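You operate a simulated robot arm through the tools that you are given. There is no shell and no other tool. Be economical: measure what you need, move in short steps, check, and stop when the job is done.

The job below is to be done with a simulated two-armed robot. You get a single attempt, and the scene is never put back.

TASK
Pick up the white moisture meter with one hand, pass it to the other hand and put it on the back counter.

The check looks at the end state, three seconds after you hand in, the way a careful person would. Anything else that was tipped, shoved, dropped, spilled or broken makes it a failure.

THE ROBOT
Two 6-joint arms with two-finger parallel grippers on one trunk, on a base that drives. Base frame: it is fixed to the floor where the robot stands at the start and does not move with it; the origin is under the middle of the robot, x ahead of it, y to its left, z up; the surface under the hand at the start is at about z = 800. Units: mm, degrees, N and s.
The left shoulder is at the start at [80, 216, 1582], the right one opposite. With the tool pointing down near the work surface each hand reaches from about 100 to 660 mm from the robot's upright axis, wherever it stands, measured 20 degrees to its own side. Places, roughly: back counter [-3100, -1500, 900]. Payload 3.43 kg a hand.
Tool frame (each hand has its own): the origin (TCP) lies between the finger pads and is the grasp point; the fingertips stand 30 mm ahead of it; z points along the fingers, y is the line along which they close. The gripper opens to 94 mm. The fingers are 28 mm wide and 10 mm thick; the gripper's body (50 by 96 mm) begins 55 mm behind the TCP.
Orientation is that of the tool frame in the base frame, as [roll, pitch, yaw] about the fixed x, y, z axes, in that order (R = Rz(yaw) Ry(pitch) Rx(roll)). With the fingers straight down and closing along the base's y, the tool's x points along the base's -x, its y along +y and its z along -z.

THE INTERFACE
- The arms move only by the tool nudge_tool. It takes "left_increments", "right_increments" or both (then of equal length, played together; a hand with none holds still); each is one flat list of numbers, 7 for each row, row after row: the shift along the tool's x, y, z in mm, then the turn, a rotation vector about the tool's x, y, z in degrees, then the closure in counts, from 0 (fully open) to 255 (shut). In form: [x, y, z, ax, ay, az, gripper, x, y, z, ax, ay, az, gripper, ...]. A call has 1 to 20 rows; each row shifts and turns the commanded pose from where the row before left it, along the tool's axes as they then stand. Each row takes 0.2 s and may step no farther than 50 mm and 8.6 degrees from the row before; otherwise, or with a gripper value out of range, the whole call is refused. Where a pose cannot be reached the arm comes as near as it can. A force on the tool above 40 N (or 10 N above the force at the start of the call, whichever is more), or a blocked arm, ends the call early, and 0.2 s more pass. Each finger travels about 72 mm/s and halts on what it meets, pressing with about 34 N; the grip force reading is that of the motor and also rises with nothing between the fingers. The clock runs only during rows and for 0.2 s after the last one: add rows that do not move to give the fingers time. It gives the time, the measured TCP pose, the force on the tool (base axes), the opening and the grip force at its end, in the units of the frame above (readings bear some noise), with the torque about the TCP (base axes, N m) and any sound that the robot's microphone picked up.
- Cameras (640 x 400 px; columns grow to the right, rows downward): "scene" is now at [84, -17.6, 1718.3]; the picture's right is [-0.33, -0.94, 0.00], its down [-0.87, 0.30, -0.38] and it looks along [0.36, -0.12, -0.93] (base axes); focal length 256 px, centre (320, 200). "left" rides on the left gripper at [76, -14, -102] in its tool frame; the picture's right is [0.18, 0.98, 0.00], its down [-0.75, 0.14, -0.64] and it looks along [-0.63, 0.12, 0.77] (tool axes); focal length 243 px, centre (320, 200). "right" rides on the right gripper at [76, 14, -102] in its tool frame; the picture's right is [-0.18, 0.98, 0.00], its down [-0.75, -0.14, -0.64] and it looks along [-0.63, -0.12, 0.77] (tool axes); focal length 243 px, centre (320, 200).
- grab_frame(camera): a new picture of that camera. No time passes.
- lift_body(by): slides the trunk up (or, below 0, down) by that many mm; the arms and the scene camera ride with it, the base frame stays. It gives what a move gives, with no picture.
- steer(legs): drives the robot by 1 to 6 legs, each [ahead, left, turn to the left] in mm, mm and degrees, along the robot's own axes; the way and the turn of a leg run together, so that a leg with both is an arc; at most 1500 mm and 180 degrees a leg. The arms and the cameras ride along, it lands a little off, and it stops where it bumps. It gives what a move gives.
- aim_head(pan, tilt): turns the head with the scene camera to pan (to the left, within 86 degrees either way) and tilt (down, from -29 to 69), counted from straight ahead of the robot. It gives what a move gives.
- locate(camera, pixels): for up to 12 pixels [column, row] of the newest picture of that camera ("zoom" is the newest enlarged one), the place [x, y, z] in the base frame of the surface seen there, good to about 2 mm. No time passes.
- zoom(camera, box): a new picture of the part [left, top, right, bottom] of that camera's present view, enlarged. No time passes.
- close_job(): hands the job in; it is judged then, once.

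Go step by step. Measure first, check grasps and placings, and put right what went wrong. The budget is 80 turns and 70 pictures, counting those below and the enlarged ones. Unless the task says otherwise, let go and move clear before handing in, and close with one line.

The tools are called after "Call:" by a JSON object that holds its "op" and its "data". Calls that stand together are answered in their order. nudge_tool: Moves the arms, as the interface text tells. Its arguments: {"type":"object","properties":{"left_increments":{"type":"array"},"right_increments":{"type":"array"}},"required":[]} The other tools are called the same way: lift_body (by) slides the trunk up or down; steer (legs) drives the base; aim_head (pan, tilt) turns the head that bears the scene camera; grab_frame (camera) takes a picture; locate (camera, pixels) gives the place of the surface under pixels of a picture; zoom (camera, box) takes an enlarged picture of a part of a camera's view; close_job () hands the job in.

At the start:

```text
clock: 0.0
left_eef_pos: [298.1, 111.5, 1006.3]
left_orientation: [-180.0, 0.0, 179.9]
left_ft_force: [-0.6, 0.3, 0.6]
left_wrist_torque: [-0.02, -0.01, -0.02]
left_gripper_width: 94.1
left_finger_force: 0.0
right_eef_pos: [398.2, -229.0, 1005.7]
right_orientation: [180.0, -0.1, -179.9]
right_ft_force: [0.2, 0.3, 0.1]
right_wrist_torque: [-0.02, 0.0, -0.02]
right_gripper_width: 94.0
right_finger_force: 0.0
trunk travel left (down, up): [-812.0, 28.0]
robot x, y, heading: [-0.7, 1.8, 0.0]
head pan, tilt: [-19.2, 67.7]
```

scene: 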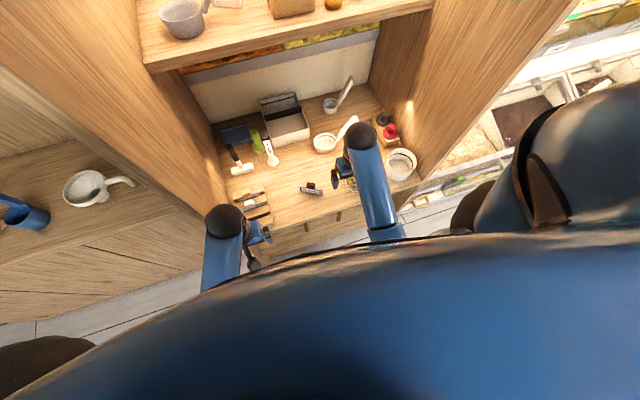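
right: 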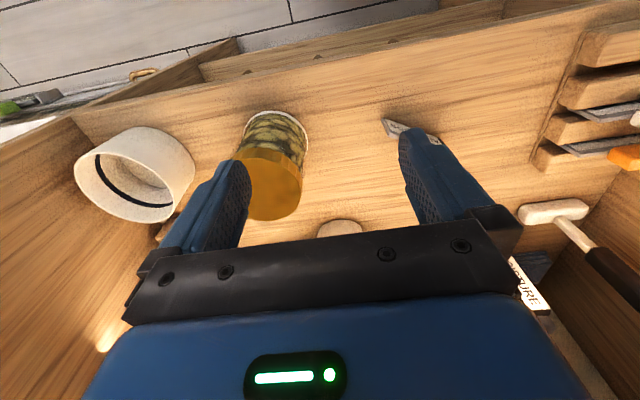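
left: 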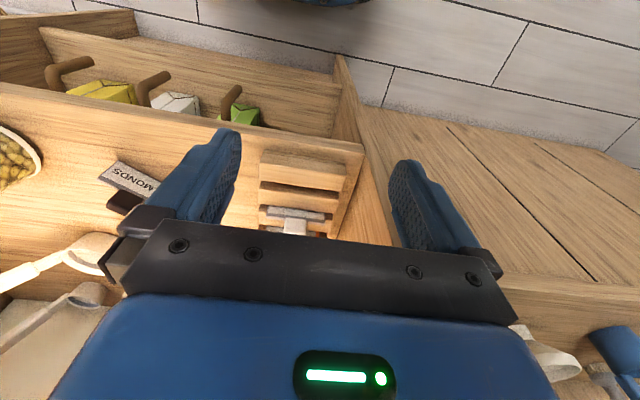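

The right picture shows a white thing lettered "...TURE" near (525,285); in the scene it's probably near (270,150). I zoom in on it.

Call:
{"op": "zoom", "data": {"camera": "scene", "box": [200, 70, 420, 220]}}

Call:
{"op": "zoom", "data": {"camera": "scene", "box": [220, 110, 310, 180]}}

```text
2.67 times, centred on (310, 145) of scene
```

zoom: 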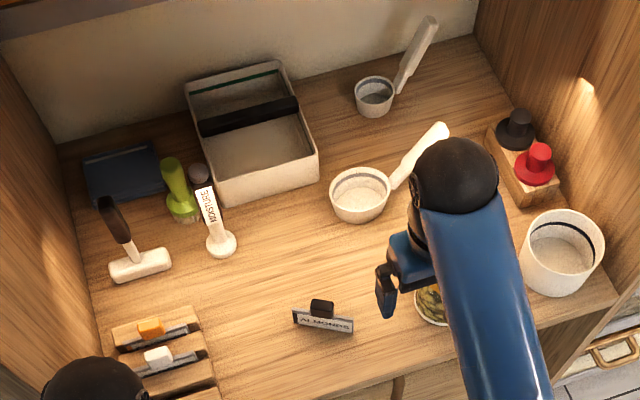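

```text
5.71 times, centred on (265, 145) of scene
```

zoom: 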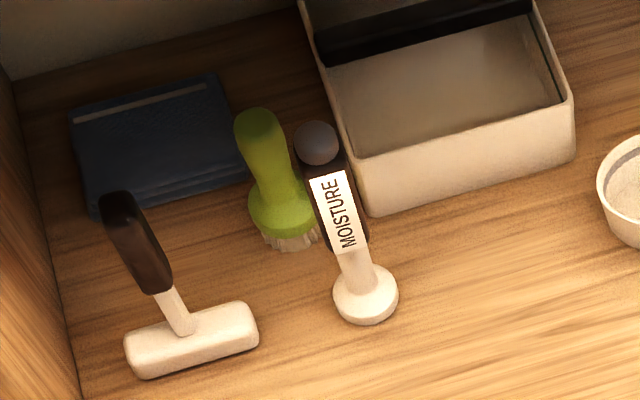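

The MOISTURE-labelled item runs from the grey cap (318,143) to the white disc (365,295) in the zoom. I measure it and its neighbours.

Call:
{"op": "locate", "data": {"camera": "zoom", "pixels": [[318, 143], [328, 185], [345, 230], [357, 270], [365, 300], [365, 322], [320, 220], [362, 225], [260, 130], [285, 240], [355, 180], [430, 280]]}}

Call:
{"op": "grab_frame", "data": {"camera": "left"}}

```text
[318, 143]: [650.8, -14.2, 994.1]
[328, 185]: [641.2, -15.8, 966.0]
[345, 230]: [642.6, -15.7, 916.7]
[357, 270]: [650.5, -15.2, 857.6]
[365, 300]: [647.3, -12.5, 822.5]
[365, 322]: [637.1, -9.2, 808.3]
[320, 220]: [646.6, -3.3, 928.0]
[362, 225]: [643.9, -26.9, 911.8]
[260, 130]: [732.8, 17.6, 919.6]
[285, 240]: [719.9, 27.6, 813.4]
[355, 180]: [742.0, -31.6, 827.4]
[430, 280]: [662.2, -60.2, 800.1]
```

```text
64 pictures are left
```

left: 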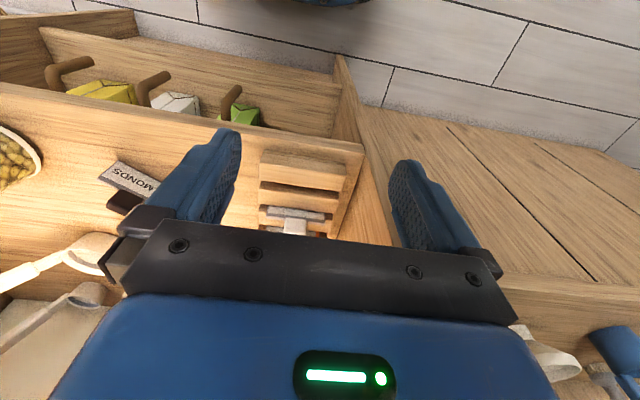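

The meter stands upright at about (647,-15), 800 to 1000 high with a handle about 24 wide. I now check the shelf above, the counter front edge and the surroundings.

Call:
{"op": "grab_frame", "data": {"camera": "scene"}}

Call:
{"op": "locate", "data": {"camera": "scene", "pixels": [[150, 68], [280, 42], [430, 8], [185, 75], [215, 190], [265, 225], [340, 208], [60, 200], [90, 270], [335, 130], [240, 140], [240, 168]]}}

Call:
{"op": "aim_head", "data": {"pan": 0, "tilt": 45}}

Call:
{"op": "grab_frame", "data": {"camera": "scene"}}

```text
63 pictures are left
```

scene: 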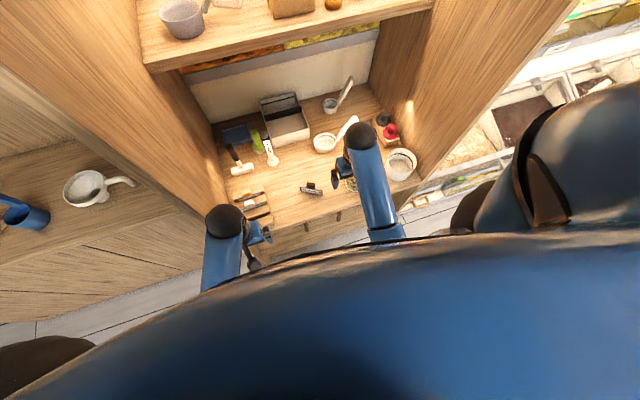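

```text
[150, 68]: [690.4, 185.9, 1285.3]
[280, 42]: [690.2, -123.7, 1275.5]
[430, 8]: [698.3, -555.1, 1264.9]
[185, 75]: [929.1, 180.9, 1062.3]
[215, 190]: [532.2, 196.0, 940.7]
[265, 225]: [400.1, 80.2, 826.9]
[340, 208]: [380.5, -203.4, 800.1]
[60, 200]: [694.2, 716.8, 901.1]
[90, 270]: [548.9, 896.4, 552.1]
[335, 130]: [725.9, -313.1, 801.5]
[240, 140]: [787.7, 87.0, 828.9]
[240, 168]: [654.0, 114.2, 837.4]
```

```text
clock: 0.9
left_eef_pos: [299.0, 111.6, 1005.3]
left_orientation: [-179.9, 0.1, 179.8]
left_ft_force: [-0.2, -0.3, -0.5]
left_wrist_torque: [-0.01, 0.0, 0.02]
left_gripper_width: 93.9
left_finger_force: 0.0
right_eef_pos: [399.9, -230.9, 1006.1]
right_orientation: [-180.0, 0.0, -179.9]
right_ft_force: [-0.8, -0.2, 0.0]
right_wrist_torque: [-0.01, -0.03, 0.01]
right_gripper_width: 93.9
right_finger_force: 0.1
trunk travel left (down, up): [-812.0, 28.0]
robot x, y, heading: [-1.5, -0.4, 0.1]
head pan, tilt: [0.0, 45.0]
```

```text
62 pictures are left
```

scene: 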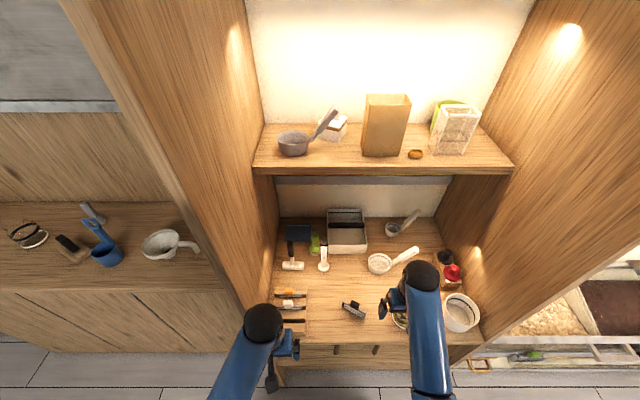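

The shelf edge is at x≈690, z≈1230–1285, so I'll come in from the front with the right hand tilted about 30° below level. It grips the low part of the handle, leaving the top free for the left hand. First I move the left hand aside and turn the right one.

Call:
{"op": "nudge_tool", "data": {"left_increments": [20, 30, -20, 0, 0, 0, 0, 20, 30, -20, 0, 0, 0, 0, 20, 30, -20, 0, 0, 0, 0, 0, 0, 0, 0, 0, 0, 0, 0, 0, 0, 0, 0, 0, 0, 0, 0, 0, 0, 0, 0, 0, 0, 0, 0, 0, 0, 0, 0, 0, 0, 0, 0, 0, 0, 0], "right_increments": [0, 0, 0, 0, -7.5, 0, 0, 0, 0, 0, 0, -7.5, 0, 0, 0, 0, 0, 0, -7.5, 0, 0, 0, 0, 0, 0, -7.5, 0, 0, 0, 0, 0, 0, -7.5, 0, 0, 0, 0, 0, 0, -7.5, 0, 0, 0, 0, 0, 0, -7.5, 0, 0, 0, 0, 0, 0, -7.5, 0, 0]}}

Call:
{"op": "grab_frame", "data": {"camera": "scene"}}

Call:
{"op": "grab_frame", "data": {"camera": "right"}}

```text
clock: 2.7
left_eef_pos: [230.7, 202.9, 1047.2]
left_orientation: [180.0, 0.3, 180.0]
left_ft_force: [0.2, 0.6, 0.3]
left_wrist_torque: [0.04, 0.02, 0.02]
left_gripper_width: 94.1
left_finger_force: 0.0
left hand out of reach, approached as far as the arm can: row 2, 3
right_eef_pos: [398.9, -229.5, 1007.5]
right_orientation: [-180.0, 60.2, -179.8]
right_ft_force: [-0.4, 0.5, 0.3]
right_wrist_torque: [0.02, -0.02, 0.02]
right_gripper_width: 93.8
right_finger_force: 0.1
trunk travel left (down, up): [-812.0, 28.0]
robot x, y, heading: [3.0, 1.8, 0.0]
head pan, tilt: [0.0, 45.0]
```

```text
61 pictures are left
```

scene: 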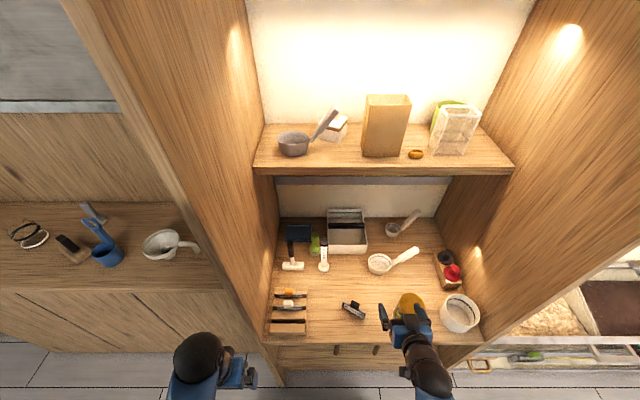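

```text
60 pictures are left
```

right: 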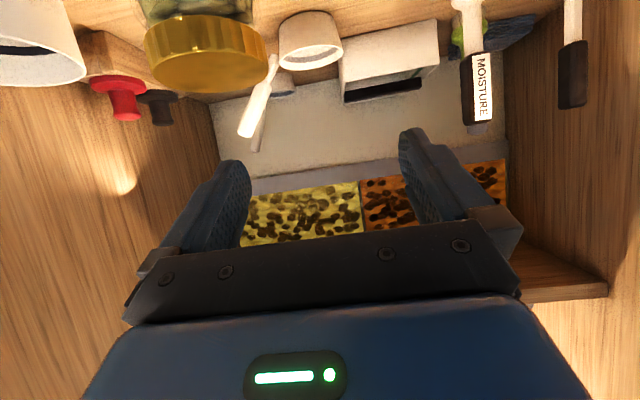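

The turn worked, and the meter shows at (478,75) of the right picture. I slide the hand left to y≈-15 at this height and measure again.

Call:
{"op": "nudge_tool", "data": {"right_increments": [0, 43, 0, 0, 0, 0, 0, 0, 43, 0, 0, 0, 0, 0, 0, 43, 0, 0, 0, 0, 0, 0, 43, 0, 0, 0, 0, 0, 0, 42, 0, 0, 0, 0, 0]}}

Call:
{"op": "grab_frame", "data": {"camera": "right"}}

Call:
{"op": "zoom", "data": {"camera": "scene", "box": [270, 200, 380, 280]}}

```text
clock: 3.9
left_eef_pos: [231.1, 205.5, 1047.1]
left_orientation: [-179.8, 0.3, 179.9]
left_ft_force: [0.3, 0.5, 0.1]
left_wrist_torque: [-0.03, -0.02, 0.03]
left_gripper_width: 94.0
left_finger_force: 0.0
right_eef_pos: [398.7, -13.0, 1005.2]
right_orientation: [-179.8, 60.1, -179.8]
right_ft_force: [0.5, 0.3, -0.1]
right_wrist_torque: [-0.01, 0.0, -0.01]
right_gripper_width: 94.0
right_finger_force: 0.1
trunk travel left (down, up): [-812.0, 28.0]
robot x, y, heading: [-2.9, -1.0, -0.2]
head pan, tilt: [0.0, 45.0]
```

```text
59 pictures are left
```

right: 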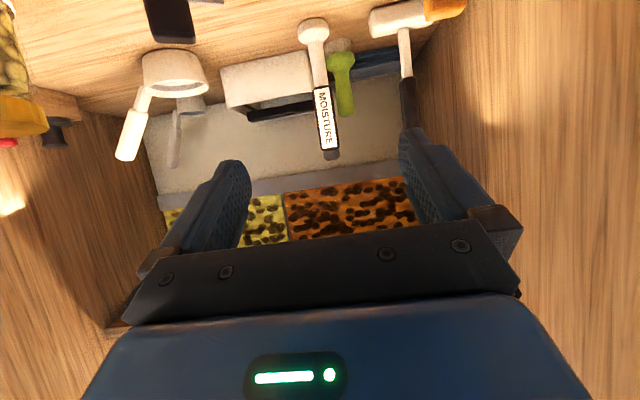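

```text
5.00 times, centred on (325, 240) of scene
```

zoom: 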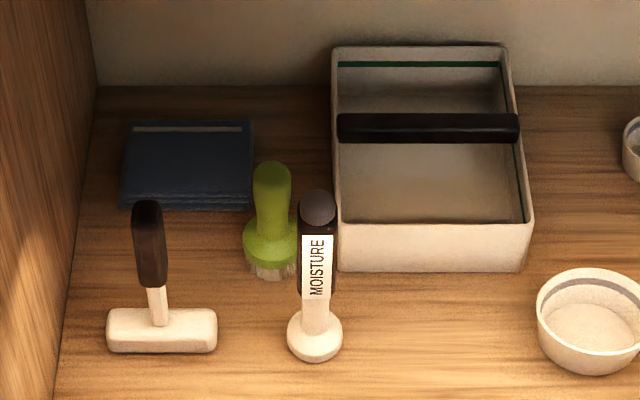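

Call:
{"op": "locate", "data": {"camera": "zoom", "pixels": [[317, 205], [303, 212], [333, 212], [302, 280], [334, 280], [304, 315], [328, 315], [316, 318], [290, 340], [342, 340], [316, 292], [162, 205]]}}

Call:
{"op": "locate", "data": {"camera": "right", "pixels": [[328, 153], [325, 120], [318, 70], [317, 85], [313, 35], [344, 85], [409, 95]]}}

```text
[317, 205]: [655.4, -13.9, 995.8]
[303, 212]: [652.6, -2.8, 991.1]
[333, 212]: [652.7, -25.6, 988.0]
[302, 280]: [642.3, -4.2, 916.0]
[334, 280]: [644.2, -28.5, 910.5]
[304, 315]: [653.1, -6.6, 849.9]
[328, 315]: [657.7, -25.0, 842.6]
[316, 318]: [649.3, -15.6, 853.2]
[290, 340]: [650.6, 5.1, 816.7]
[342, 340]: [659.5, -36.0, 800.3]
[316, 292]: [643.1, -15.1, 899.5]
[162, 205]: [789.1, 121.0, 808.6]
```

```text
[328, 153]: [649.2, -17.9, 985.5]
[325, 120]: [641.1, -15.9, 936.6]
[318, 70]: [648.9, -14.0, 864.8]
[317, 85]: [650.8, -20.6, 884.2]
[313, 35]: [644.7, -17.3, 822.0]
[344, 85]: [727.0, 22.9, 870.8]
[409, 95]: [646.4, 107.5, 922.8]
```

Meter axis is at about (654,-15), with the handle spanning z≈890–985. I go to a pre-grasp 120 mm back along the tool axis.

Call:
{"op": "nudge_tool", "data": {"right_increments": [-9.8, -0.5, 38, 0, 0, 0, 0, -9.8, -0.5, 38, 0, 0, 0, 0, -9.8, -0.5, 38, 0, 0, 0, 0, -9.8, -0.5, 38, 0, 0, 0, 0]}}

Call:
{"op": "grab_frame", "data": {"camera": "right"}}

Call:
{"op": "grab_frame", "data": {"camera": "scene"}}

```text
clock: 4.9
left_eef_pos: [232.1, 202.3, 1048.0]
left_orientation: [-180.0, 0.2, 180.0]
left_ft_force: [-0.3, -0.2, 0.9]
left_wrist_torque: [-0.01, -0.02, -0.02]
left_gripper_width: 94.0
left_finger_force: 0.0
right_eef_pos: [551.0, -18.5, 961.1]
right_orientation: [-179.8, 60.0, -179.8]
right_ft_force: [0.2, 1.0, 0.1]
right_wrist_torque: [-0.01, 0.01, 0.0]
right_gripper_width: 93.7
right_finger_force: 0.0
trunk travel left (down, up): [-812.0, 28.0]
robot x, y, heading: [-0.5, 2.4, 0.0]
head pan, tilt: [0.0, 45.0]
```

```text
57 pictures are left
```

right: 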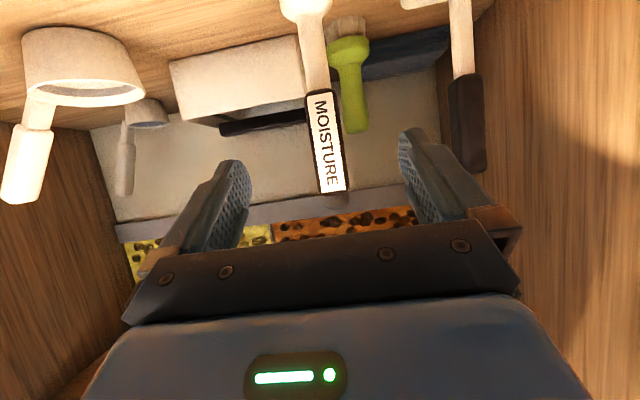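

```text
56 pictures are left
```

scene: 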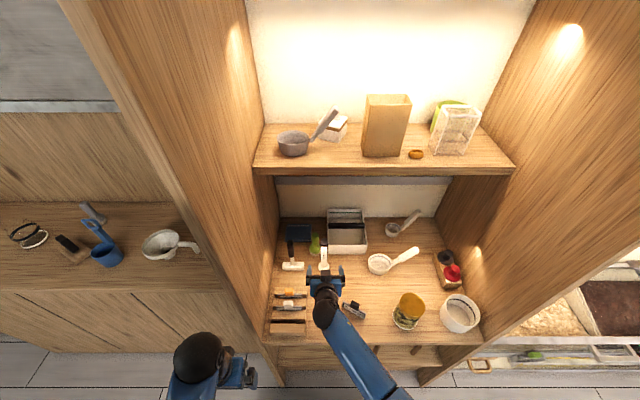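

Lined up: the meter lies between the fingers at (325,130). I advance 117 mm along the tool and then look before closing.

Call:
{"op": "nudge_tool", "data": {"right_increments": [0, 0.7, 30, 0, 0, 0, 0, 0, 0.7, 30, 0, 0, 0, 0, 0, 0.7, 29, 0, 0, 0, 0, 0, 0.4, 28, 0, 0, 0, 0, 0, 0, 0, 0, 0, 0, 0]}}

Call:
{"op": "grab_frame", "data": {"camera": "right"}}

```text
clock: 6.1
left_eef_pos: [232.1, 203.6, 1047.6]
left_orientation: [-179.9, 0.2, 180.0]
left_ft_force: [-1.0, 0.7, 0.1]
left_wrist_torque: [-0.03, -0.01, -0.04]
left_gripper_width: 94.1
left_finger_force: 0.1
right_eef_pos: [654.5, -15.0, 905.2]
right_orientation: [179.9, 60.0, -179.8]
right_ft_force: [-0.1, -0.4, -0.5]
right_wrist_torque: [-0.01, 0.01, -0.02]
right_gripper_width: 93.9
right_finger_force: 0.1
trunk travel left (down, up): [-812.0, 28.0]
robot x, y, heading: [3.7, 0.5, -0.2]
head pan, tilt: [0.0, 45.0]
```

```text
55 pictures are left
```

right: 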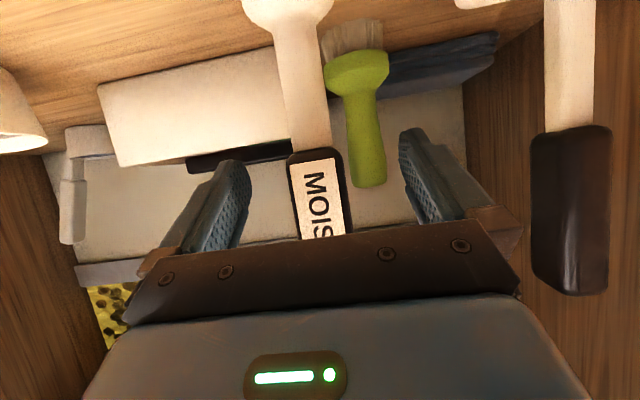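

The handle's lower part sits between the pads at (318,195); the brush is well beyond the tips. Closing.

Call:
{"op": "nudge_tool", "data": {"right_increments": [0, 0, 0, 0, 0, 0, 150, 0, 0, 0, 0, 0, 0, 200, 0, 0, 0, 0, 0, 0, 255, 0, 0, 0, 0, 0, 0, 255, 0, 0, 0, 0, 0, 0, 255]}}

Call:
{"op": "grab_frame", "data": {"camera": "right"}}

```text
clock: 7.3
left_eef_pos: [231.8, 204.4, 1047.7]
left_orientation: [179.9, 0.3, 179.9]
left_ft_force: [-0.8, -0.3, -0.7]
left_wrist_torque: [0.04, -0.01, -0.03]
left_gripper_width: 94.3
left_finger_force: 0.0
right_eef_pos: [653.4, -14.1, 905.1]
right_orientation: [-179.9, 60.0, -179.8]
right_ft_force: [1.0, -0.2, 0.2]
right_wrist_torque: [0.02, -0.01, 0.01]
right_gripper_width: 33.6
right_finger_force: 34.0
trunk travel left (down, up): [-812.0, 28.0]
robot x, y, heading: [-0.7, -0.0, -0.2]
head pan, tilt: [0.0, 45.0]
```

```text
54 pictures are left
```

right: 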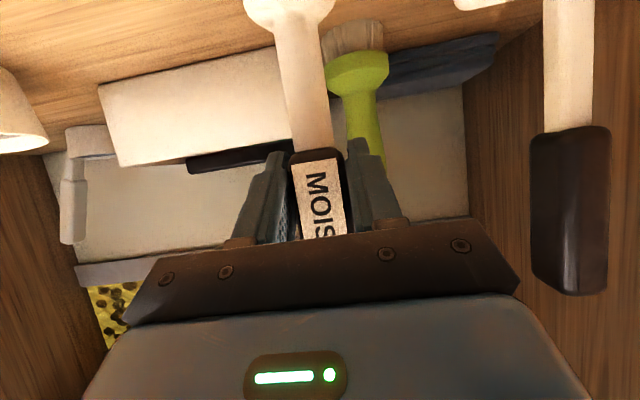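

Gripped at 33.6 mm with 34 N. I lift 60 mm straight up and check.

Call:
{"op": "nudge_tool", "data": {"right_increments": [-8.7, 0, -5, 0, 0, 0, 255, -17.3, 0, -10, 0, 0, 0, 255, -17.3, 0, -10, 0, 0, 0, 255, -17.3, 0, -10, 0, 0, 0, 255]}}

Call:
{"op": "grab_frame", "data": {"camera": "scene"}}

Call:
{"op": "grab_frame", "data": {"camera": "right"}}

```text
clock: 8.3
left_eef_pos: [231.2, 204.5, 1047.8]
left_orientation: [-179.9, 0.2, 179.9]
left_ft_force: [0.4, 0.0, -0.3]
left_wrist_torque: [-0.02, -0.02, 0.01]
left_gripper_width: 93.9
left_finger_force: 0.0
right_eef_pos: [652.2, -15.5, 975.1]
right_orientation: [-179.8, 60.1, -179.7]
right_ft_force: [-0.3, 0.2, -1.1]
right_wrist_torque: [-0.02, 0.01, 0.02]
right_gripper_width: 33.8
right_finger_force: 33.4
trunk travel left (down, up): [-812.0, 28.0]
robot x, y, heading: [2.7, 0.2, -0.1]
head pan, tilt: [0.0, 45.0]
```

```text
53 pictures are left
```

scene: 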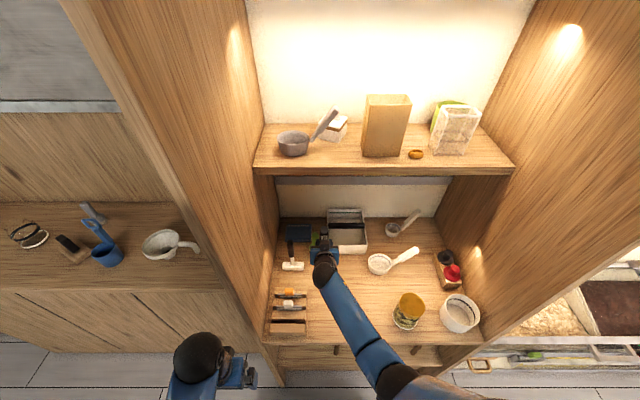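

```text
52 pictures are left
```

right: 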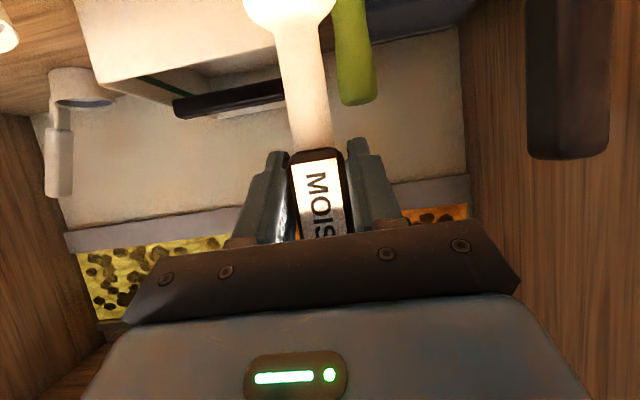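

Held firmly. I raise it a bit more and draw it back out of the nook.

Call:
{"op": "nudge_tool", "data": {"right_increments": [-26, 0, -15, 0, 0, 0, 255, 20.8, 0, -36.1, 0, 0, 0, 255, 20.8, 0, -36.1, 0, 0, 0, 255, 20.8, 0, -36.1, 0, 0, 0, 255, 20.8, 0, -36.1, 0, 0, 0, 255, 20.8, 0, -36.1, 0, 0, 0, 255, 20.8, 0, -36.1, 0, 0, 0, 255]}}

Call:
{"op": "aim_head", "data": {"pan": 86, "tilt": 25}}

Call:
{"op": "grab_frame", "data": {"camera": "scene"}}

Call:
{"op": "aim_head", "data": {"pan": -86, "tilt": 25}}

Call:
{"op": "grab_frame", "data": {"camera": "scene"}}

```text
clock: 9.9
left_eef_pos: [231.2, 203.6, 1047.6]
left_orientation: [179.9, 0.4, 180.0]
left_ft_force: [0.9, -0.1, 0.1]
left_wrist_torque: [0.01, 0.0, 0.04]
left_gripper_width: 94.2
left_finger_force: 0.1
right_eef_pos: [400.5, -14.3, 1006.4]
right_orientation: [179.9, 60.1, -180.0]
right_ft_force: [-1.5, 0.9, -0.8]
right_wrist_torque: [0.02, 0.0, -0.04]
right_gripper_width: 34.2
right_finger_force: 33.7
trunk travel left (down, up): [-812.0, 28.0]
robot x, y, heading: [1.8, 1.2, -0.2]
head pan, tilt: [0.0, 45.0]
```

```text
clock: 11.5
left_eef_pos: [232.6, 203.3, 1048.0]
left_orientation: [-180.0, 0.4, 179.8]
left_ft_force: [0.1, 0.3, 0.7]
left_wrist_torque: [0.01, -0.02, 0.0]
left_gripper_width: 93.9
left_finger_force: 0.0
right_eef_pos: [401.7, -14.6, 1007.4]
right_orientation: [-179.9, 60.1, -179.8]
right_ft_force: [0.2, -0.3, -2.6]
right_wrist_torque: [0.02, -0.02, -0.01]
right_gripper_width: 33.7
right_finger_force: 34.1
trunk travel left (down, up): [-812.0, 28.0]
robot x, y, heading: [-1.7, -2.5, -0.1]
head pan, tilt: [85.9, 25.0]
```

```text
51 pictures are left
```

scene: 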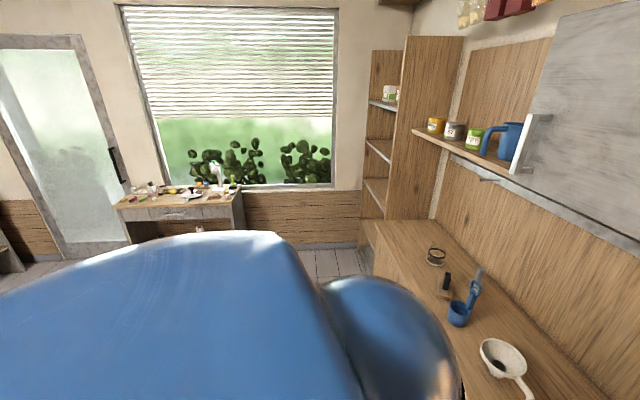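

```text
clock: 14.1
left_eef_pos: [231.6, 204.5, 1047.5]
left_orientation: [180.0, 0.3, 179.9]
left_ft_force: [-0.9, 0.1, 1.2]
left_wrist_torque: [0.01, -0.02, 0.0]
left_gripper_width: 94.1
left_finger_force: 0.2
right_eef_pos: [401.2, -14.2, 1006.7]
right_orientation: [-179.8, 60.0, -179.8]
right_ft_force: [-0.3, 0.8, -1.0]
right_wrist_torque: [-0.03, 0.02, -0.01]
right_gripper_width: 34.0
right_finger_force: 34.6
trunk travel left (down, up): [-812.0, 28.0]
robot x, y, heading: [-2.4, -0.4, -0.3]
head pan, tilt: [-85.9, 25.0]
```

```text
50 pictures are left
```

scene: 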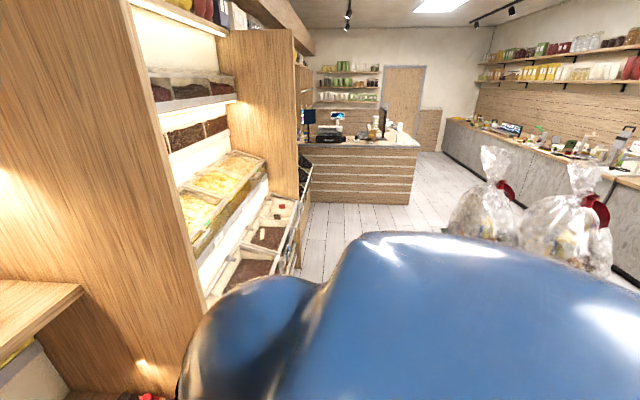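

The back counter is the long one to the right of this picture, with the wrapped bags nearer. I measure them.

Call:
{"op": "locate", "data": {"camera": "scene", "pixels": [[480, 215], [470, 235], [570, 230], [605, 205], [605, 270], [520, 150], [610, 165], [635, 180], [480, 170], [412, 203], [300, 250], [530, 230]]}}

Call:
{"op": "zoom", "data": {"camera": "scene", "box": [430, 90, 640, 290]}}

```text
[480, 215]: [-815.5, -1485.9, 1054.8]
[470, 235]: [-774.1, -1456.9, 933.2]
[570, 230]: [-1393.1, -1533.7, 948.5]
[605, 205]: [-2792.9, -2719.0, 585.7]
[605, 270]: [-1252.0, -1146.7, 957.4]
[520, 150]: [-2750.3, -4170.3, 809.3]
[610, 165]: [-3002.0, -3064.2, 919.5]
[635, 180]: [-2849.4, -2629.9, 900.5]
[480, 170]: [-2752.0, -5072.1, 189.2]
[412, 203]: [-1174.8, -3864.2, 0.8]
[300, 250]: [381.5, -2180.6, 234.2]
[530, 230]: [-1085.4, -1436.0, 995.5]
```

```text
2.00 times, centred on (535, 190) of scene
```

zoom: 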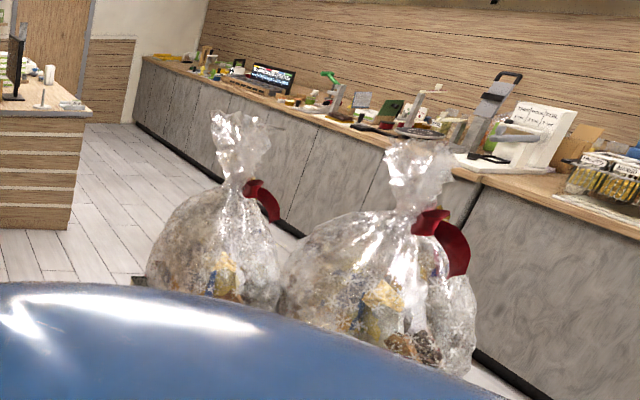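

The bags stand around (-1100,-1350), and the back counter's front edge is at x≈-2750, z≈900. I back out a little, turn left 90° and look behind.

Call:
{"op": "steer", "data": {"legs": [[-250, 0, 0], [0, 0, 90]]}}

Call:
{"op": "aim_head", "data": {"pan": 70, "tilt": 25}}

Call:
{"op": "grab_frame", "data": {"camera": "scene"}}

```text
clock: 19.7
left_eef_pos: [-456.0, 229.8, 1048.0]
left_orientation: [180.0, 0.3, -89.6]
left_ft_force: [0.0, -0.6, 1.1]
left_wrist_torque: [-0.02, -0.01, -0.02]
left_gripper_width: 94.1
left_finger_force: 0.1
right_eef_pos: [-240.7, 400.8, 1005.9]
right_orientation: [-179.9, 60.1, -89.3]
right_ft_force: [0.6, 0.3, -1.8]
right_wrist_torque: [-0.04, 0.01, 0.0]
right_gripper_width: 33.8
right_finger_force: 34.2
trunk travel left (down, up): [-812.0, 28.0]
robot x, y, heading: [-255.1, 1.4, 90.6]
head pan, tilt: [-85.9, 25.0]
```

```text
clock: 22.1
left_eef_pos: [-455.9, 229.1, 1047.7]
left_orientation: [-179.9, 0.3, -89.7]
left_ft_force: [0.2, -0.3, 0.5]
left_wrist_torque: [-0.01, 0.02, -0.02]
left_gripper_width: 94.2
left_finger_force: 0.1
right_eef_pos: [-239.3, 401.6, 1006.0]
right_orientation: [-179.8, 60.0, -89.3]
right_ft_force: [-0.4, 0.1, -2.1]
right_wrist_torque: [-0.02, -0.01, 0.04]
right_gripper_width: 34.0
right_finger_force: 33.9
trunk travel left (down, up): [-812.0, 28.0]
robot x, y, heading: [-253.9, 3.1, 90.3]
head pan, tilt: [70.0, 25.0]
```

```text
48 pictures are left
```

scene: 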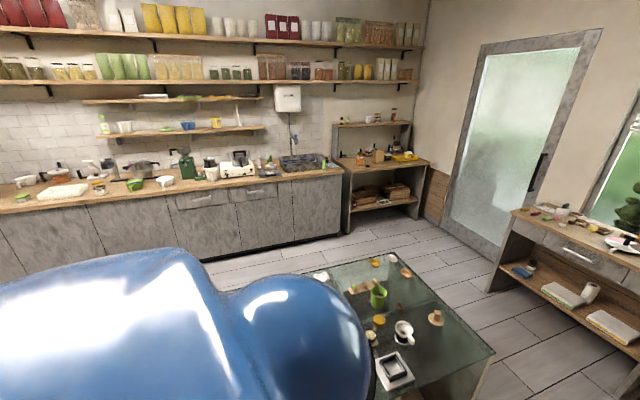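

There is a glass-topped island with items at (400,330), between me and the counter. I measure its extent and the counter.

Call:
{"op": "locate", "data": {"camera": "scene", "pixels": [[495, 355], [400, 250], [375, 345], [300, 275], [400, 370], [205, 260], [340, 220], [180, 188], [50, 205], [265, 175], [130, 195], [500, 290]]}}

Call:
{"op": "steer", "data": {"legs": [[0, 0, 70]]}}

Call:
{"op": "aim_head", "data": {"pan": 10, "tilt": 35}}

Call:
{"op": "grab_frame", "data": {"camera": "scene"}}

```text
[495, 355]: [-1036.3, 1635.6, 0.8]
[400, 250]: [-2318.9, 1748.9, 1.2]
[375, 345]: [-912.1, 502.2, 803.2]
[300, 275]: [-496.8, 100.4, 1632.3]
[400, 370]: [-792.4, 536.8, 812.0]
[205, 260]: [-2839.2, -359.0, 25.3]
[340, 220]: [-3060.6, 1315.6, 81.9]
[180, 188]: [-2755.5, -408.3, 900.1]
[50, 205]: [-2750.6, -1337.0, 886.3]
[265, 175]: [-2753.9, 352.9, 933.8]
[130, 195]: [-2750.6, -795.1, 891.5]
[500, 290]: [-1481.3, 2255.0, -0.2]
```

```text
clock: 25.6
left_eef_pos: [-537.3, -113.6, 1047.3]
left_orientation: [180.0, 0.3, -20.0]
left_ft_force: [0.5, -0.3, 0.2]
left_wrist_torque: [-0.01, -0.02, 0.02]
left_gripper_width: 94.2
left_finger_force: 0.1
right_eef_pos: [-623.3, 149.5, 1006.0]
right_orientation: [-180.0, 59.9, -19.7]
right_ft_force: [-0.2, 0.6, -1.3]
right_wrist_torque: [-0.01, 0.0, -0.02]
right_gripper_width: 34.1
right_finger_force: 34.2
trunk travel left (down, up): [-812.0, 28.0]
robot x, y, heading: [-251.4, 0.1, 160.2]
head pan, tilt: [70.0, 25.0]
```

```text
clock: 26.9
left_eef_pos: [-538.0, -114.3, 1047.2]
left_orientation: [180.0, 0.3, -20.1]
left_ft_force: [-0.5, -0.5, -0.1]
left_wrist_torque: [-0.02, 0.02, 0.0]
left_gripper_width: 94.0
left_finger_force: 0.0
right_eef_pos: [-624.6, 148.9, 1006.9]
right_orientation: [-179.9, 60.0, -19.8]
right_ft_force: [0.4, 0.0, -0.9]
right_wrist_torque: [0.02, 0.0, -0.03]
right_gripper_width: 33.8
right_finger_force: 34.1
trunk travel left (down, up): [-812.0, 28.0]
robot x, y, heading: [-250.0, 2.0, 160.1]
head pan, tilt: [10.0, 35.0]
```

```text
47 pictures are left
```

scene: 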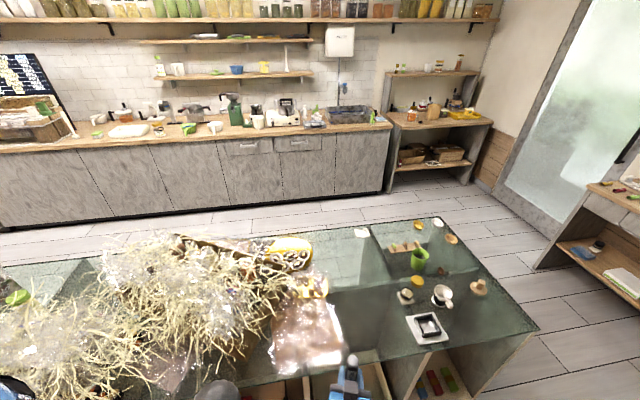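

The island lies across the way, so I go round its near (+y) end. I measure its corners and edges.

Call:
{"op": "locate", "data": {"camera": "scene", "pixels": [[537, 330], [447, 218], [395, 358], [300, 232], [100, 252], [450, 290], [110, 220], [380, 192], [490, 125], [540, 262], [560, 215], [600, 185]]}}

Call:
{"op": "zoom", "data": {"camera": "scene", "box": [0, 80, 320, 220]}}

```text
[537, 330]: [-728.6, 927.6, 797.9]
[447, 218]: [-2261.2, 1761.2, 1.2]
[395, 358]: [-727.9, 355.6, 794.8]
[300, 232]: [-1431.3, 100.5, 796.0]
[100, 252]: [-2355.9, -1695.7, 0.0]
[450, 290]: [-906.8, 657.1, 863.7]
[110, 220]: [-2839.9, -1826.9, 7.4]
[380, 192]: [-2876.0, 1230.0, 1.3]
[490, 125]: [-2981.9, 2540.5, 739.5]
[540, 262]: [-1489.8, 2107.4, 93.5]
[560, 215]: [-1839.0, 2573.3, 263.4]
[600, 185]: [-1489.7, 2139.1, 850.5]
```

```text
2.00 times, centred on (160, 150) of scene
```

zoom: 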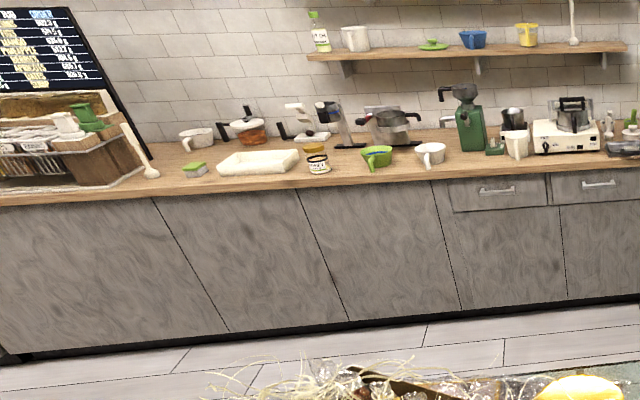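

Island spans x −1431…−728, y up to 930; the gap to the window desk (y≥2107) is ample. I drive round: to y≈1430, then across to x≈-2080.

Call:
{"op": "steer", "data": {"legs": [[0, 0, -70], [1430, 0, 0], [0, 0, 90]]}}

Call:
{"op": "grab_frame", "data": {"camera": "scene"}}

```text
clock: 40.8
left_eef_pos: [-497.6, 1225.3, 1047.5]
left_orientation: [-179.9, 0.3, -0.3]
left_ft_force: [1.3, 0.0, -1.1]
left_wrist_torque: [0.02, -0.01, -0.05]
left_gripper_width: 93.6
left_finger_force: 0.1
right_eef_pos: [-667.8, 1442.1, 1004.7]
right_orientation: [-179.9, 60.0, -0.1]
right_ft_force: [0.1, -0.1, -2.0]
right_wrist_torque: [-0.03, -0.02, -0.02]
right_gripper_width: 34.0
right_finger_force: 34.1
trunk travel left (down, up): [-812.0, 28.0]
robot x, y, heading: [-265.0, 1426.3, 179.7]
head pan, tilt: [10.0, 35.0]
```

```text
45 pictures are left
```

scene: 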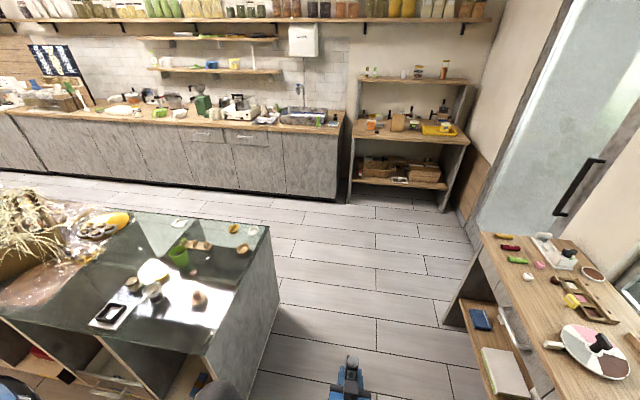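

The way ahead is clear. I drive across and then along the back aisle to about y=-900, facing the counter.

Call:
{"op": "steer", "data": {"legs": [[905, 0, 0], [905, 0, 0], [0, 0, 90], [1165, 0, 0], [1165, 0, 0], [0, 0, -90]]}}

Call:
{"op": "aim_head", "data": {"pan": 0, "tilt": 40}}

Call:
{"op": "grab_frame", "data": {"camera": "scene"}}

```text
clock: 68.8
left_eef_pos: [-2428.7, -1109.8, 1047.1]
left_orientation: [-180.0, 0.3, -3.4]
left_ft_force: [-0.2, -0.4, 0.0]
left_wrist_torque: [0.02, -0.01, 0.05]
left_gripper_width: 93.8
left_finger_force: 0.1
right_eef_pos: [-2586.8, -882.1, 1006.2]
right_orientation: [-179.9, 59.9, -3.1]
right_ft_force: [0.1, -0.2, -1.6]
right_wrist_torque: [0.02, -0.02, -0.02]
right_gripper_width: 34.1
right_finger_force: 33.9
trunk travel left (down, up): [-812.0, 28.0]
robot x, y, heading: [-2184.3, -918.8, 176.8]
head pan, tilt: [10.0, 35.0]
```

```text
clock: 69.5
left_eef_pos: [-2427.9, -1110.3, 1047.9]
left_orientation: [-179.9, 0.4, -3.4]
left_ft_force: [0.4, 0.3, 0.3]
left_wrist_torque: [-0.02, 0.0, 0.01]
left_gripper_width: 93.8
left_finger_force: 0.1
right_eef_pos: [-2587.4, -883.0, 1005.8]
right_orientation: [-179.9, 60.1, -3.1]
right_ft_force: [0.7, 0.0, -2.0]
right_wrist_torque: [0.03, 0.0, -0.05]
right_gripper_width: 33.9
right_finger_force: 34.1
trunk travel left (down, up): [-812.0, 28.0]
robot x, y, heading: [-2183.8, -920.1, 176.7]
head pan, tilt: [0.0, 40.0]
```

```text
44 pictures are left
```

scene: 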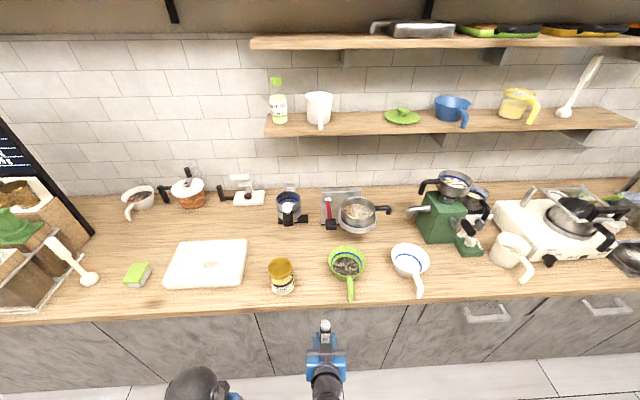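

Clear areas: around (130,235) left of the tray, and near (110,300). I measure them and the edges.

Call:
{"op": "locate", "data": {"camera": "scene", "pixels": [[125, 235], [95, 225], [165, 240], [138, 275], [140, 200], [92, 280], [205, 300], [210, 255], [130, 305], [130, 318], [300, 245], [280, 130]]}}

Call:
{"op": "zoom", "data": {"camera": "scene", "box": [40, 160, 280, 330]}}

```text
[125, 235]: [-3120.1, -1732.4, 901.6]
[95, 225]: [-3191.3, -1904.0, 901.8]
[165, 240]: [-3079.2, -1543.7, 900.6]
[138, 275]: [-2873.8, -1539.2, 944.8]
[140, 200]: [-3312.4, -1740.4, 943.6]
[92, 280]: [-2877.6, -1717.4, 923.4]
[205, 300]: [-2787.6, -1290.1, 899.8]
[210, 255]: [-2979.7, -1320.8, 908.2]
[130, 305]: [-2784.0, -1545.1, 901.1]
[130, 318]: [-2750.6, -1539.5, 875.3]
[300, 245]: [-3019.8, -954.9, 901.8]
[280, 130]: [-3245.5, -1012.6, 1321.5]
```

```text
2.35 times, centred on (160, 245) of scene
```

zoom: 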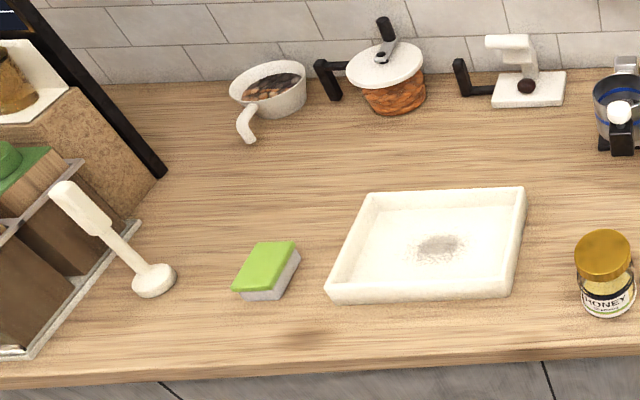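

The handoff comes first, in the clear aisle. I yaw the right hand 45° so its wrist swings to the right, lower it 60 mm, and bring the left hand forward.

Call:
{"op": "nudge_tool", "data": {"right_increments": [8.66, 0, 5, -6.5, 0, -3.75, 255, 8.66, 0, 5, -6.5, 0, -3.75, 255, 8.66, 0, 5, -6.5, 0, -3.75, 255, 8.66, 0, 5, -6.5, 0, -3.75, 255, 8.66, 0, 5, -6.5, 0, -3.75, 255, 8.66, 0, 5, -6.5, 0, -3.75, 255], "left_increments": [-29, 0, -20, 0, 0, 0, 0, -29, 0, -20, 0, 0, 0, 0, -29, 0, -20, 0, 0, 0, 0, -29, 0, -20, 0, 0, 0, 0, -29, 0, -20, 0, 0, 0, 0, -26, 0, 0, 0, 0, 0, 0]}}

Call:
{"op": "aim_head", "data": {"pan": 0, "tilt": 60}}

Call:
{"op": "grab_frame", "data": {"camera": "scene"}}

```text
clock: 70.9
left_eef_pos: [-2566.3, -1105.1, 1014.8]
left_orientation: [-180.0, 0.5, -3.4]
left_ft_force: [0.3, 0.5, 0.3]
left_wrist_torque: [0.02, -0.03, 0.01]
left_gripper_width: 94.1
left_finger_force: 0.1
left hand out of reach, approached as far as the arm can: row 1, 2, 3, 4, 5
right_eef_pos: [-2587.4, -883.1, 944.3]
right_orientation: [-179.9, 60.0, 41.7]
right_ft_force: [0.0, -0.4, -1.3]
right_wrist_torque: [0.03, 0.01, -0.01]
right_gripper_width: 34.0
right_finger_force: 33.5
trunk travel left (down, up): [-812.0, 28.0]
robot x, y, heading: [-2185.8, -921.5, 176.6]
head pan, tilt: [0.0, 40.0]
```

```text
clock: 71.7
left_eef_pos: [-2564.5, -1104.7, 1016.0]
left_orientation: [179.9, 0.5, -3.4]
left_ft_force: [-1.2, 0.6, 0.4]
left_wrist_torque: [-0.01, -0.02, 0.03]
left_gripper_width: 94.3
left_finger_force: 0.1
right_eef_pos: [-2586.1, -882.8, 944.4]
right_orientation: [-180.0, 60.0, 41.8]
right_ft_force: [0.2, 0.1, -1.8]
right_wrist_torque: [-0.02, -0.01, 0.0]
right_gripper_width: 34.1
right_finger_force: 34.0
trunk travel left (down, up): [-812.0, 28.0]
robot x, y, heading: [-2187.7, -921.9, 176.6]
head pan, tilt: [0.0, 60.0]
```

```text
42 pictures are left
```

scene: 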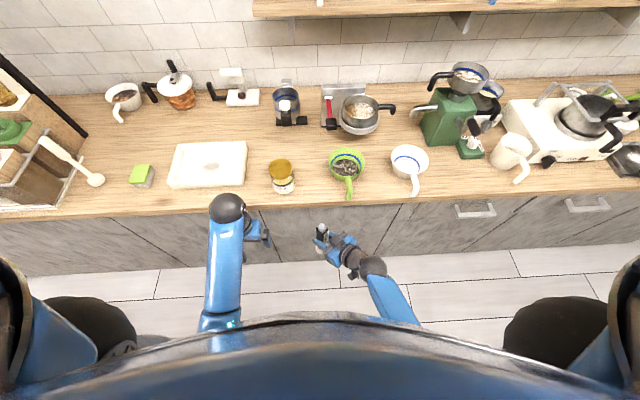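

The left hand doesn't like going high near the body. I test how high it can go at this distance.

Call:
{"op": "nudge_tool", "data": {"left_increments": [0, 0, -30, 0, 0, 0, 0, 0, 0, -30, 0, 0, 0, 0, 0, 0, -30, 0, 0, 0, 0]}}

```text
clock: 72.5
left_eef_pos: [-2565.3, -1104.7, 1015.4]
left_orientation: [-179.9, 0.6, -3.3]
left_ft_force: [-0.3, 0.6, 0.6]
left_wrist_torque: [0.02, -0.02, -0.01]
left_gripper_width: 93.9
left_finger_force: 0.0
left hand out of reach, approached as far as the arm can: row 1, 2, 3
right_eef_pos: [-2585.2, -882.0, 946.1]
right_orientation: [-180.0, 59.9, 41.8]
right_ft_force: [0.0, -1.4, -1.4]
right_wrist_torque: [0.02, -0.02, 0.01]
right_gripper_width: 34.0
right_finger_force: 34.8
trunk travel left (down, up): [-812.0, 28.0]
robot x, y, heading: [-2186.5, -916.7, 176.9]
head pan, tilt: [0.0, 60.0]
```

Top-down is capped near z≈1015, so the final hand must be tilted like the pick was. I tilt the left hand forward by 70° to test its height range.

Call:
{"op": "nudge_tool", "data": {"left_increments": [0, 0, 0, 0, -7.8, 0, 0, 0, 0, 0, 0, -7.8, 0, 0, 0, 0, 0, 0, -7.8, 0, 0, 0, 0, 0, 0, -7.8, 0, 0, 0, 0, 0, 0, -7.8, 0, 0, 0, 0, 0, 0, -7.8, 0, 0, 0, 0, 0, 0, -7.8, 0, 0, 0, 0, 0, 0, -7.8, 0, 0, 0, 0, 0, 0, -7.6, 0, 0, -23.5, 0, -8.5, 0, 0, 0, 0, -23.5, 0, -8.5, 0, 0, 0, 0, -23.5, 0, -8.5, 0, 0, 0, 0, -23.5, 0, -8.5, 0, 0, 0, 0]}}

```text
clock: 75.3
left_eef_pos: [-2563.4, -1102.6, 1116.8]
left_orientation: [180.0, 70.3, -3.3]
left_ft_force: [-0.2, -0.2, -0.5]
left_wrist_torque: [-0.01, 0.02, 0.0]
left_gripper_width: 94.0
left_finger_force: 0.1
right_eef_pos: [-2585.6, -881.7, 944.8]
right_orientation: [-179.9, 59.9, 41.9]
right_ft_force: [0.5, -0.1, -1.4]
right_wrist_torque: [0.01, 0.02, 0.0]
right_gripper_width: 34.0
right_finger_force: 33.8
trunk travel left (down, up): [-812.0, 28.0]
robot x, y, heading: [-2184.3, -918.9, 176.6]
head pan, tilt: [0.0, 60.0]
```

Tilted, the left hand reaches z=1117 easily. Now I turn both hands so they face each other across the meter: right pointing left, left pointing right.

Call:
{"op": "nudge_tool", "data": {"left_increments": [0, 0, 0, 7.69, 0, 2.8, 0, 0, 0, 0, 7.69, 0, 2.8, 0, 0, 0, 0, 7.69, 0, 2.8, 0, 0, 0, 0, 7.69, 0, 2.8, 0, 0, 0, 0, 7.69, 0, 2.8, 0, 0, 0, 0, 7.69, 0, 2.8, 0, 0, 0, 0, 7.69, 0, 2.8, 0, 0, 0, 0, 7.69, 0, 2.8, 0, 0, 0, 0, 7.69, 0, 2.8, 0, 0, 0, 0, 7.69, 0, 2.8, 0, 0, 0, 0, 7.69, 0, 2.8, 0], "right_increments": [0, 0, 0, -6.5, 0, -3.75, 255, 0, 0, 0, -6.5, 0, -3.75, 255, 0, 0, 0, -6.5, 0, -3.75, 255, 0, 0, 0, -6.5, 0, -3.75, 255, 0, 0, 0, -6.5, 0, -3.75, 255, 0, 0, 0, -6.5, 0, -3.75, 255, 0, 0, 0, 0, 0, 0, 255, 0, 0, 0, 0, 0, 0, 255, 0, 0, 0, 0, 0, 0, 255, 0, 0, 0, 0, 0, 0, 255, 0, 0, 0, 0, 0, 0, 255]}}

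Call:
{"op": "grab_frame", "data": {"camera": "scene"}}

Call:
{"op": "grab_frame", "data": {"camera": "left"}}

```text
clock: 76.0
left_eef_pos: [-2545.5, -1038.7, 1107.1]
left_orientation: [-178.3, 68.6, -34.7]
left_ft_force: [0.7, 0.4, -0.3]
left_wrist_torque: [0.0, 0.01, -0.04]
left_gripper_width: 94.5
left_finger_force: 0.0
right_eef_pos: [-2587.3, -882.4, 943.5]
right_orientation: [179.9, 59.9, 59.8]
right_ft_force: [-1.0, 0.5, -0.9]
right_wrist_torque: [0.01, -0.01, 0.02]
right_gripper_width: 33.7
right_finger_force: 34.3
trunk travel left (down, up): [-812.0, 28.0]
robot x, y, heading: [-2186.7, -918.9, 176.5]
head pan, tilt: [0.0, 60.0]
stopped in row 3 (left hand): the arm was blocked; the commanded pose is now the measured one
```

```text
41 pictures are left
```

scene: 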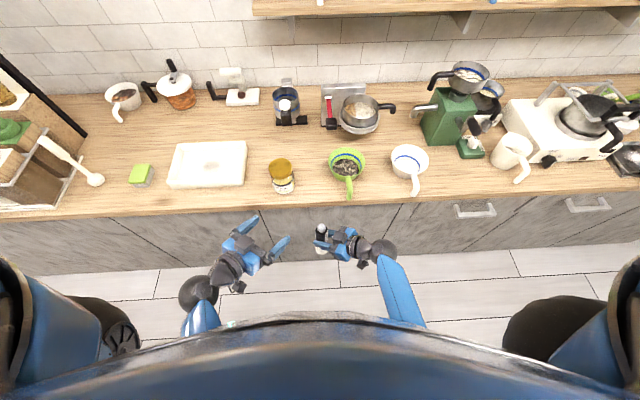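

```text
40 pictures are left
```

left: 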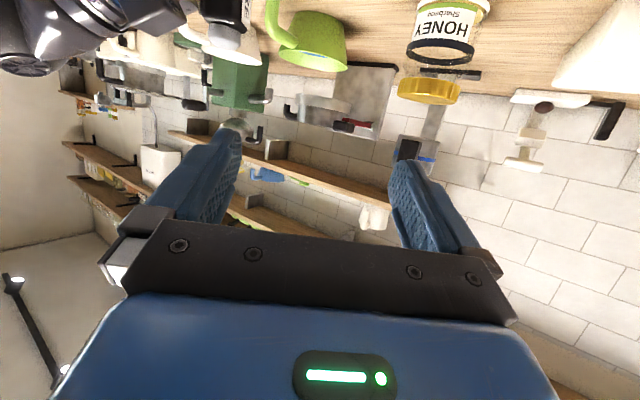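

The left arm blocked partway (now about 31° turned). Instead I'll keep the left hand pointing forward and level, coming down over the handle's top, with the right hand pointing fully left. I set those orientations.

Call:
{"op": "nudge_tool", "data": {"left_increments": [0, 0, 0, -7.2, 0, -2.8, 90, 0, 0, 0, -7.2, 0, -2.8, 90, 0, 0, 0, -7.2, 0, -2.8, 90, 0, 0, 0, -7.2, 0, -2.8, 90, 0, 0, 0, 0, -7, 0, 90, 0, 0, 0, 0, -7, 0, 90], "right_increments": [0, 0, 0, -5.85, 0, -3.375, 255, 0, 0, 0, -5.85, 0, -3.375, 255, 0, 0, 0, -5.85, 0, -3.375, 255, 0, 0, 0, -5.85, 0, -3.375, 255, 0, 0, 0, 0, 0, 0, 255, 0, 0, 0, 0, 0, 0, 255]}}

Call:
{"op": "grab_frame", "data": {"camera": "scene"}}

```text
clock: 77.4
left_eef_pos: [-2541.6, -1038.9, 1102.8]
left_orientation: [-179.0, 80.9, -7.8]
left_ft_force: [1.0, 0.0, -0.7]
left_wrist_torque: [-0.02, 0.0, 0.0]
left_gripper_width: 60.6
left_finger_force: 0.0
left hand out of reach, approached as far as the arm can: row 3
right_eef_pos: [-2586.9, -882.0, 945.7]
right_orientation: [-180.0, 59.9, 87.0]
right_ft_force: [0.9, -0.4, -1.8]
right_wrist_torque: [0.02, 0.02, 0.01]
right_gripper_width: 33.5
right_finger_force: 34.0
trunk travel left (down, up): [-812.0, 28.0]
robot x, y, heading: [-2186.5, -917.5, 176.7]
head pan, tilt: [0.0, 60.0]
```

```text
39 pictures are left
```

scene: 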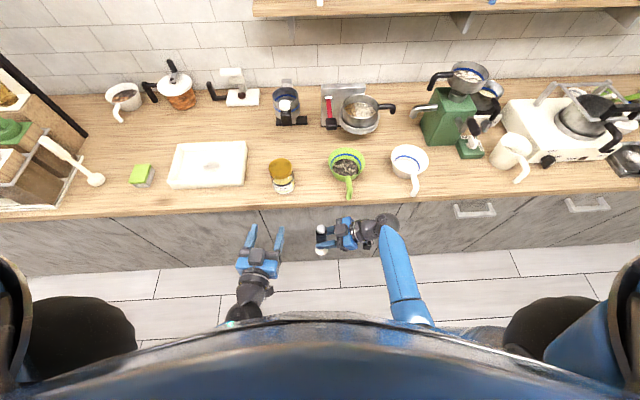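

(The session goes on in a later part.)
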